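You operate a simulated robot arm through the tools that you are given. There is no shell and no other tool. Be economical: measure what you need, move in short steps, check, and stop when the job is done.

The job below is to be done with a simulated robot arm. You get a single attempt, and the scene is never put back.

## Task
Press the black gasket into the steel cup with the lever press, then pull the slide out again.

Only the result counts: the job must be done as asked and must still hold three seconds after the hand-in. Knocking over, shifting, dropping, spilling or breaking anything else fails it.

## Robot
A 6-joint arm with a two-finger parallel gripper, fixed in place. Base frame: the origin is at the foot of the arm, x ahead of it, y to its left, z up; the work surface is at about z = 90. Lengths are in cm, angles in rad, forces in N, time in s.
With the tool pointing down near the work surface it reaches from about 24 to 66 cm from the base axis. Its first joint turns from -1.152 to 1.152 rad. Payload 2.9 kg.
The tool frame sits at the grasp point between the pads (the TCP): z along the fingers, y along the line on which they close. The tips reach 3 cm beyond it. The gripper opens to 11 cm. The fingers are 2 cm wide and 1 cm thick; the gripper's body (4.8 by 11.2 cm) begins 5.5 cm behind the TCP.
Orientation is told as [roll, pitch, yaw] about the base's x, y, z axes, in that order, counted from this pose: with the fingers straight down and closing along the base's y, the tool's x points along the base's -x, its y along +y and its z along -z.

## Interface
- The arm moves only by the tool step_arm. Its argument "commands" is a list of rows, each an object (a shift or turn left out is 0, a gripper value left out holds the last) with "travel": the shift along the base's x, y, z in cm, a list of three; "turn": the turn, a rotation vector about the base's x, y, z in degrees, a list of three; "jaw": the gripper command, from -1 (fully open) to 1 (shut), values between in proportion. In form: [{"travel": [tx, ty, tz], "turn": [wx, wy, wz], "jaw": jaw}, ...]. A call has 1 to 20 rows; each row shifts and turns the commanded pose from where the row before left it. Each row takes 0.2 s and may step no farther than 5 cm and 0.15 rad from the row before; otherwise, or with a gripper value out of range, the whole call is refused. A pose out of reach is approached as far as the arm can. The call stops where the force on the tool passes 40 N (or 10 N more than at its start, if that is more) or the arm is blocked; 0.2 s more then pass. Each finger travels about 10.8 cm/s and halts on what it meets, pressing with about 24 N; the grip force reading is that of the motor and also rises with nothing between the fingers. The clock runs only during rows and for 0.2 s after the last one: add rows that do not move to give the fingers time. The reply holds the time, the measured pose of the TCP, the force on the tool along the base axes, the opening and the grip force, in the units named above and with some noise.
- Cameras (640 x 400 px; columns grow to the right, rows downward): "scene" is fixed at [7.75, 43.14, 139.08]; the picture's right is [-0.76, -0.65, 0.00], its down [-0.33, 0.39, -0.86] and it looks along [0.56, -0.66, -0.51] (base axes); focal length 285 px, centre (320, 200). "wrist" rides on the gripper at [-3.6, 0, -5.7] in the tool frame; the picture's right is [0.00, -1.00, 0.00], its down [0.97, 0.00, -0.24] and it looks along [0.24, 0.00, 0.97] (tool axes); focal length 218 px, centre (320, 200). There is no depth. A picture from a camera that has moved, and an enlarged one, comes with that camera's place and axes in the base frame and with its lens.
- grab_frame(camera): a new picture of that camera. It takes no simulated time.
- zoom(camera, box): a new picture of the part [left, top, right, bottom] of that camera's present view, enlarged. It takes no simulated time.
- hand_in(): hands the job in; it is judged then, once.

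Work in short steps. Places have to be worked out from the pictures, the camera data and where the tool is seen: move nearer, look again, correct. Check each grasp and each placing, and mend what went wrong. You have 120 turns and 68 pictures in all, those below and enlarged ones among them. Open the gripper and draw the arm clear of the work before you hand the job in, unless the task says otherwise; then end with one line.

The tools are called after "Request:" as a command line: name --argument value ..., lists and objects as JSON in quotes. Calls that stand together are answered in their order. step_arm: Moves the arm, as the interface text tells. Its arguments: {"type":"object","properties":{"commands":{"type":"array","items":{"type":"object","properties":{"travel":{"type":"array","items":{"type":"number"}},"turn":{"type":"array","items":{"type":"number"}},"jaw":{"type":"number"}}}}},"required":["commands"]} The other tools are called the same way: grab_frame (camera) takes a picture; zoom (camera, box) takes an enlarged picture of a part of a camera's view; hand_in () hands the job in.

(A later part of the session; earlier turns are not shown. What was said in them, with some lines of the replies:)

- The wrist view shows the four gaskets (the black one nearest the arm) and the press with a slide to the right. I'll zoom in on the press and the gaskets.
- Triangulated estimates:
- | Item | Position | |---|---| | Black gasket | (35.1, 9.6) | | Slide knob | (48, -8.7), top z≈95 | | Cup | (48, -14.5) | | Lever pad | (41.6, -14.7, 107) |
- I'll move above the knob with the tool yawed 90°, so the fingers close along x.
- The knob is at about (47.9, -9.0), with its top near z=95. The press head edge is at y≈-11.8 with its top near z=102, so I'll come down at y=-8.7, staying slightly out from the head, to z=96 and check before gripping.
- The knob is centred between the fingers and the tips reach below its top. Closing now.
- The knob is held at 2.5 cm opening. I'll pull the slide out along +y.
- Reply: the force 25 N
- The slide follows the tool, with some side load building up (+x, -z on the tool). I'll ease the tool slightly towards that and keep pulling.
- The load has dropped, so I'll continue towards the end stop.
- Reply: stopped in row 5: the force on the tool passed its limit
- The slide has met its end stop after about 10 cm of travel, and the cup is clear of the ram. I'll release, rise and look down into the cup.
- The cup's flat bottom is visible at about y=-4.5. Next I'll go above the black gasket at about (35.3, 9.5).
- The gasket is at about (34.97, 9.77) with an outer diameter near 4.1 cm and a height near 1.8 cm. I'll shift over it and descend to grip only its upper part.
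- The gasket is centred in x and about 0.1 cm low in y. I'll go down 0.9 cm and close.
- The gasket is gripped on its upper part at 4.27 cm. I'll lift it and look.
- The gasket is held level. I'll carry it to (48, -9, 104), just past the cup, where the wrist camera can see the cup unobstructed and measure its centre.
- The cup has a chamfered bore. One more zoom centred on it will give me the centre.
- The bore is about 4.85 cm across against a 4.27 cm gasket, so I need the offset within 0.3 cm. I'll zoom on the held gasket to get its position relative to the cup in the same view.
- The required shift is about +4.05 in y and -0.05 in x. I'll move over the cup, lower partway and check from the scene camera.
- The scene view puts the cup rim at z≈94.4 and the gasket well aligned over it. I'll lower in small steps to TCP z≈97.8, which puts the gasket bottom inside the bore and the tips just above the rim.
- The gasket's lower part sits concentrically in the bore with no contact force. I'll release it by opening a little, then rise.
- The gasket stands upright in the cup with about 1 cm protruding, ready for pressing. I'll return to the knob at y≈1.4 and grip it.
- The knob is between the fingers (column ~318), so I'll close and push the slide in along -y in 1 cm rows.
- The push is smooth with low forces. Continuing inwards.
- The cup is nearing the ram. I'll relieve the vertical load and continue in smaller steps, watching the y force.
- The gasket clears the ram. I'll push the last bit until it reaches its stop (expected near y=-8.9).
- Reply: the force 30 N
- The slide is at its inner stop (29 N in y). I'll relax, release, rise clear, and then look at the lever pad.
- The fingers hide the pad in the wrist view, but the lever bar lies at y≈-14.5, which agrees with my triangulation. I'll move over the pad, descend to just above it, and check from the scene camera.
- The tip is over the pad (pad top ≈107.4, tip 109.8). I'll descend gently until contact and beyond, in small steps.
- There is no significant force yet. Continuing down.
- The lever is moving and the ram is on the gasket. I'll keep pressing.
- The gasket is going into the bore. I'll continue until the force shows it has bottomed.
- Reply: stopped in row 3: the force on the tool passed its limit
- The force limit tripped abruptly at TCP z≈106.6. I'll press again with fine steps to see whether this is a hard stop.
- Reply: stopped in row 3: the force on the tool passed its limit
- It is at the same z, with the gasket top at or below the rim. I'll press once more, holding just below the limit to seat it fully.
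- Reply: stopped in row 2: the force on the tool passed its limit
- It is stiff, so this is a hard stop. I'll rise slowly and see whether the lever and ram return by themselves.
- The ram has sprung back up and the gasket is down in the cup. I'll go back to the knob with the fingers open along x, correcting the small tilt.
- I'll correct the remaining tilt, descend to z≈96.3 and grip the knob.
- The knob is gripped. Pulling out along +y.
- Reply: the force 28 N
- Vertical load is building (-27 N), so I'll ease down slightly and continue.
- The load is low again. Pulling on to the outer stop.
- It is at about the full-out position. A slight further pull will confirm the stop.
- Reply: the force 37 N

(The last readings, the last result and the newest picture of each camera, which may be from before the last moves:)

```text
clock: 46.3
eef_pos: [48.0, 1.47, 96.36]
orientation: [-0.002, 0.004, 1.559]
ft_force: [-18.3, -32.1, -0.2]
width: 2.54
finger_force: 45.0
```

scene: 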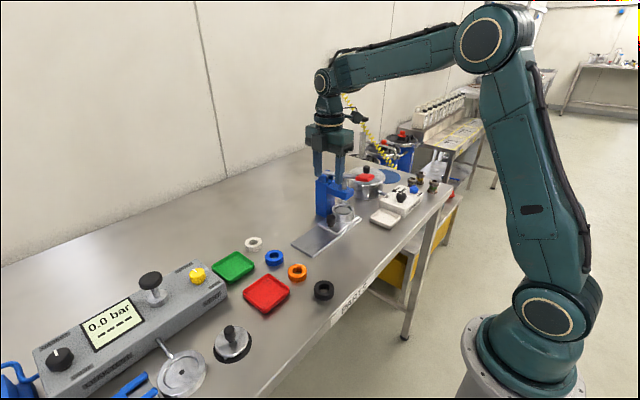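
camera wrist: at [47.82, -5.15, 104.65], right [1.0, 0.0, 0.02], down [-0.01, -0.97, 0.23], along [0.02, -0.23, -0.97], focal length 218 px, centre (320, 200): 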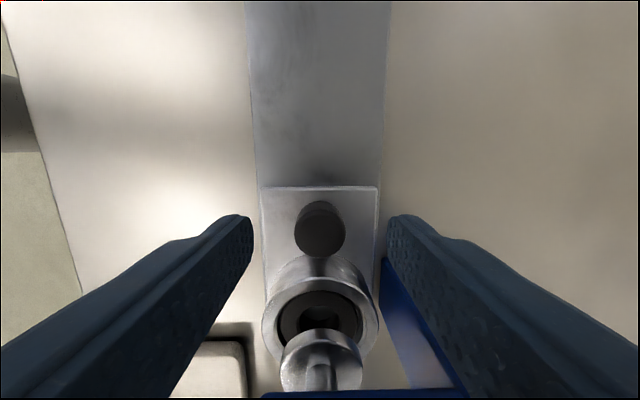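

The outer stop is reached (-32 N). I'll relax, open, rise and inspect the cup.

Request:
step_arm --commands '[{"travel": [0, -0.25, 0]}, {"jaw": 0}, {}, {}, {"travel": [0, 0, 3]}, {"travel": [0, 0, 4]}, {"travel": [0, -2, 2]}, {}]'

Request:
zoom --camera "scene" --box '[280, 180, 380, 242]'

Request:
zoom --camera "wrist" --box '[240, 130, 400, 280]'

```text
clock: 48.1
eef_pos: [48.0, -0.57, 105.57]
orientation: [-0.001, 0.001, 1.567]
ft_force: [-0.1, 0.1, -0.8]
width: 5.52
finger_force: 0.1
```

```text
6.40 times, centred on (330, 211) of scene
camera zoom: at [7.75, 43.14, 139.08], right [-0.76, -0.65, 0.0], down [-0.33, 0.39, -0.86], along [0.56, -0.66, -0.51], focal length 1823 px, centre (256, 130)
```

zoom: 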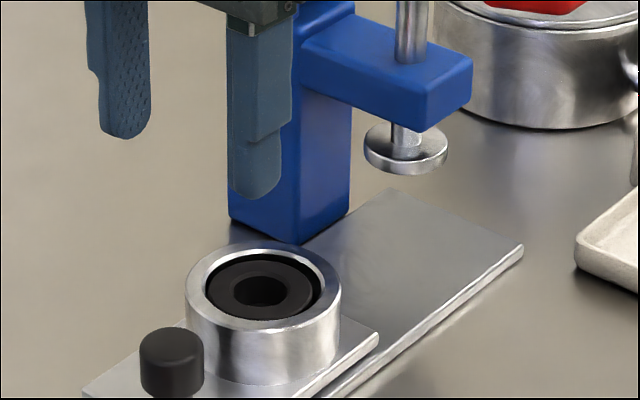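

```text
2.67 times, centred on (320, 205) of wrist
camera zoom: at [48.03, 2.98, 111.35], right [1.0, 0.0, 0.0], down [0.0, -0.97, 0.24], along [0.0, -0.24, -0.97], focal length 582 px, centre (320, 187)
```

zoom: 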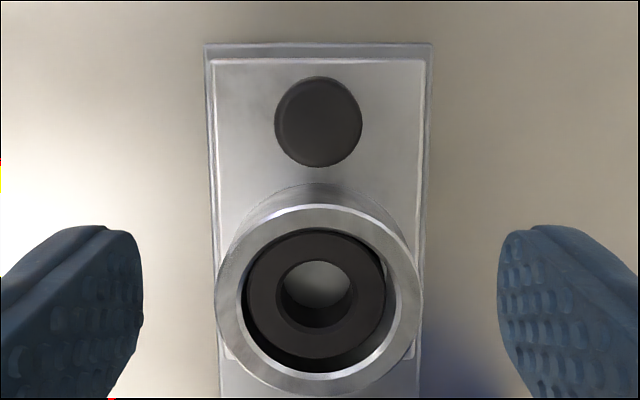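

The gasket is seated level below the rim, the slide is fully out and the ram is up. I'll draw the arm clear upwards and do a final overview check.

Request:
step_arm --commands '[{"travel": [-0.5, 1, 4]}, {"travel": [-1, 2, 4]}, {"travel": [-1, 2, 4]}, {"travel": [-1, 2, 3]}, {}]'

Request:
grab_frame --camera "scene"

```text
clock: 49.3
eef_pos: [44.41, 6.55, 120.58]
orientation: [-0.002, 0.0, 1.566]
ft_force: [-0.9, -0.3, -1.0]
width: 5.5
finger_force: 0.0
```

```text
25 pictures are left
```

scene: 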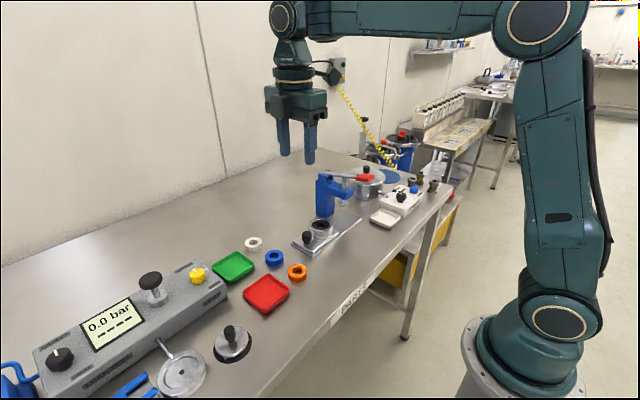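

Everything else is undisturbed and the arm is clear with the gripper open. Handing in.

Request:
step_arm --commands '[{"jaw": -1}, {}, {}, {}]'

Request:
hand_in

```text
clock: 50.3
eef_pos: [44.39, 6.64, 120.5]
orientation: [-0.002, 0.001, 1.569]
ft_force: [-0.4, -0.4, 0.2]
width: 11.03
finger_force: 0.1
```

```text
The job is handed in.
```

The black gasket is pressed into the steel cup, sitting level below the rim, and the slide is pulled out to its stop with the arm clear; the job is handed in, but no verdict came back.
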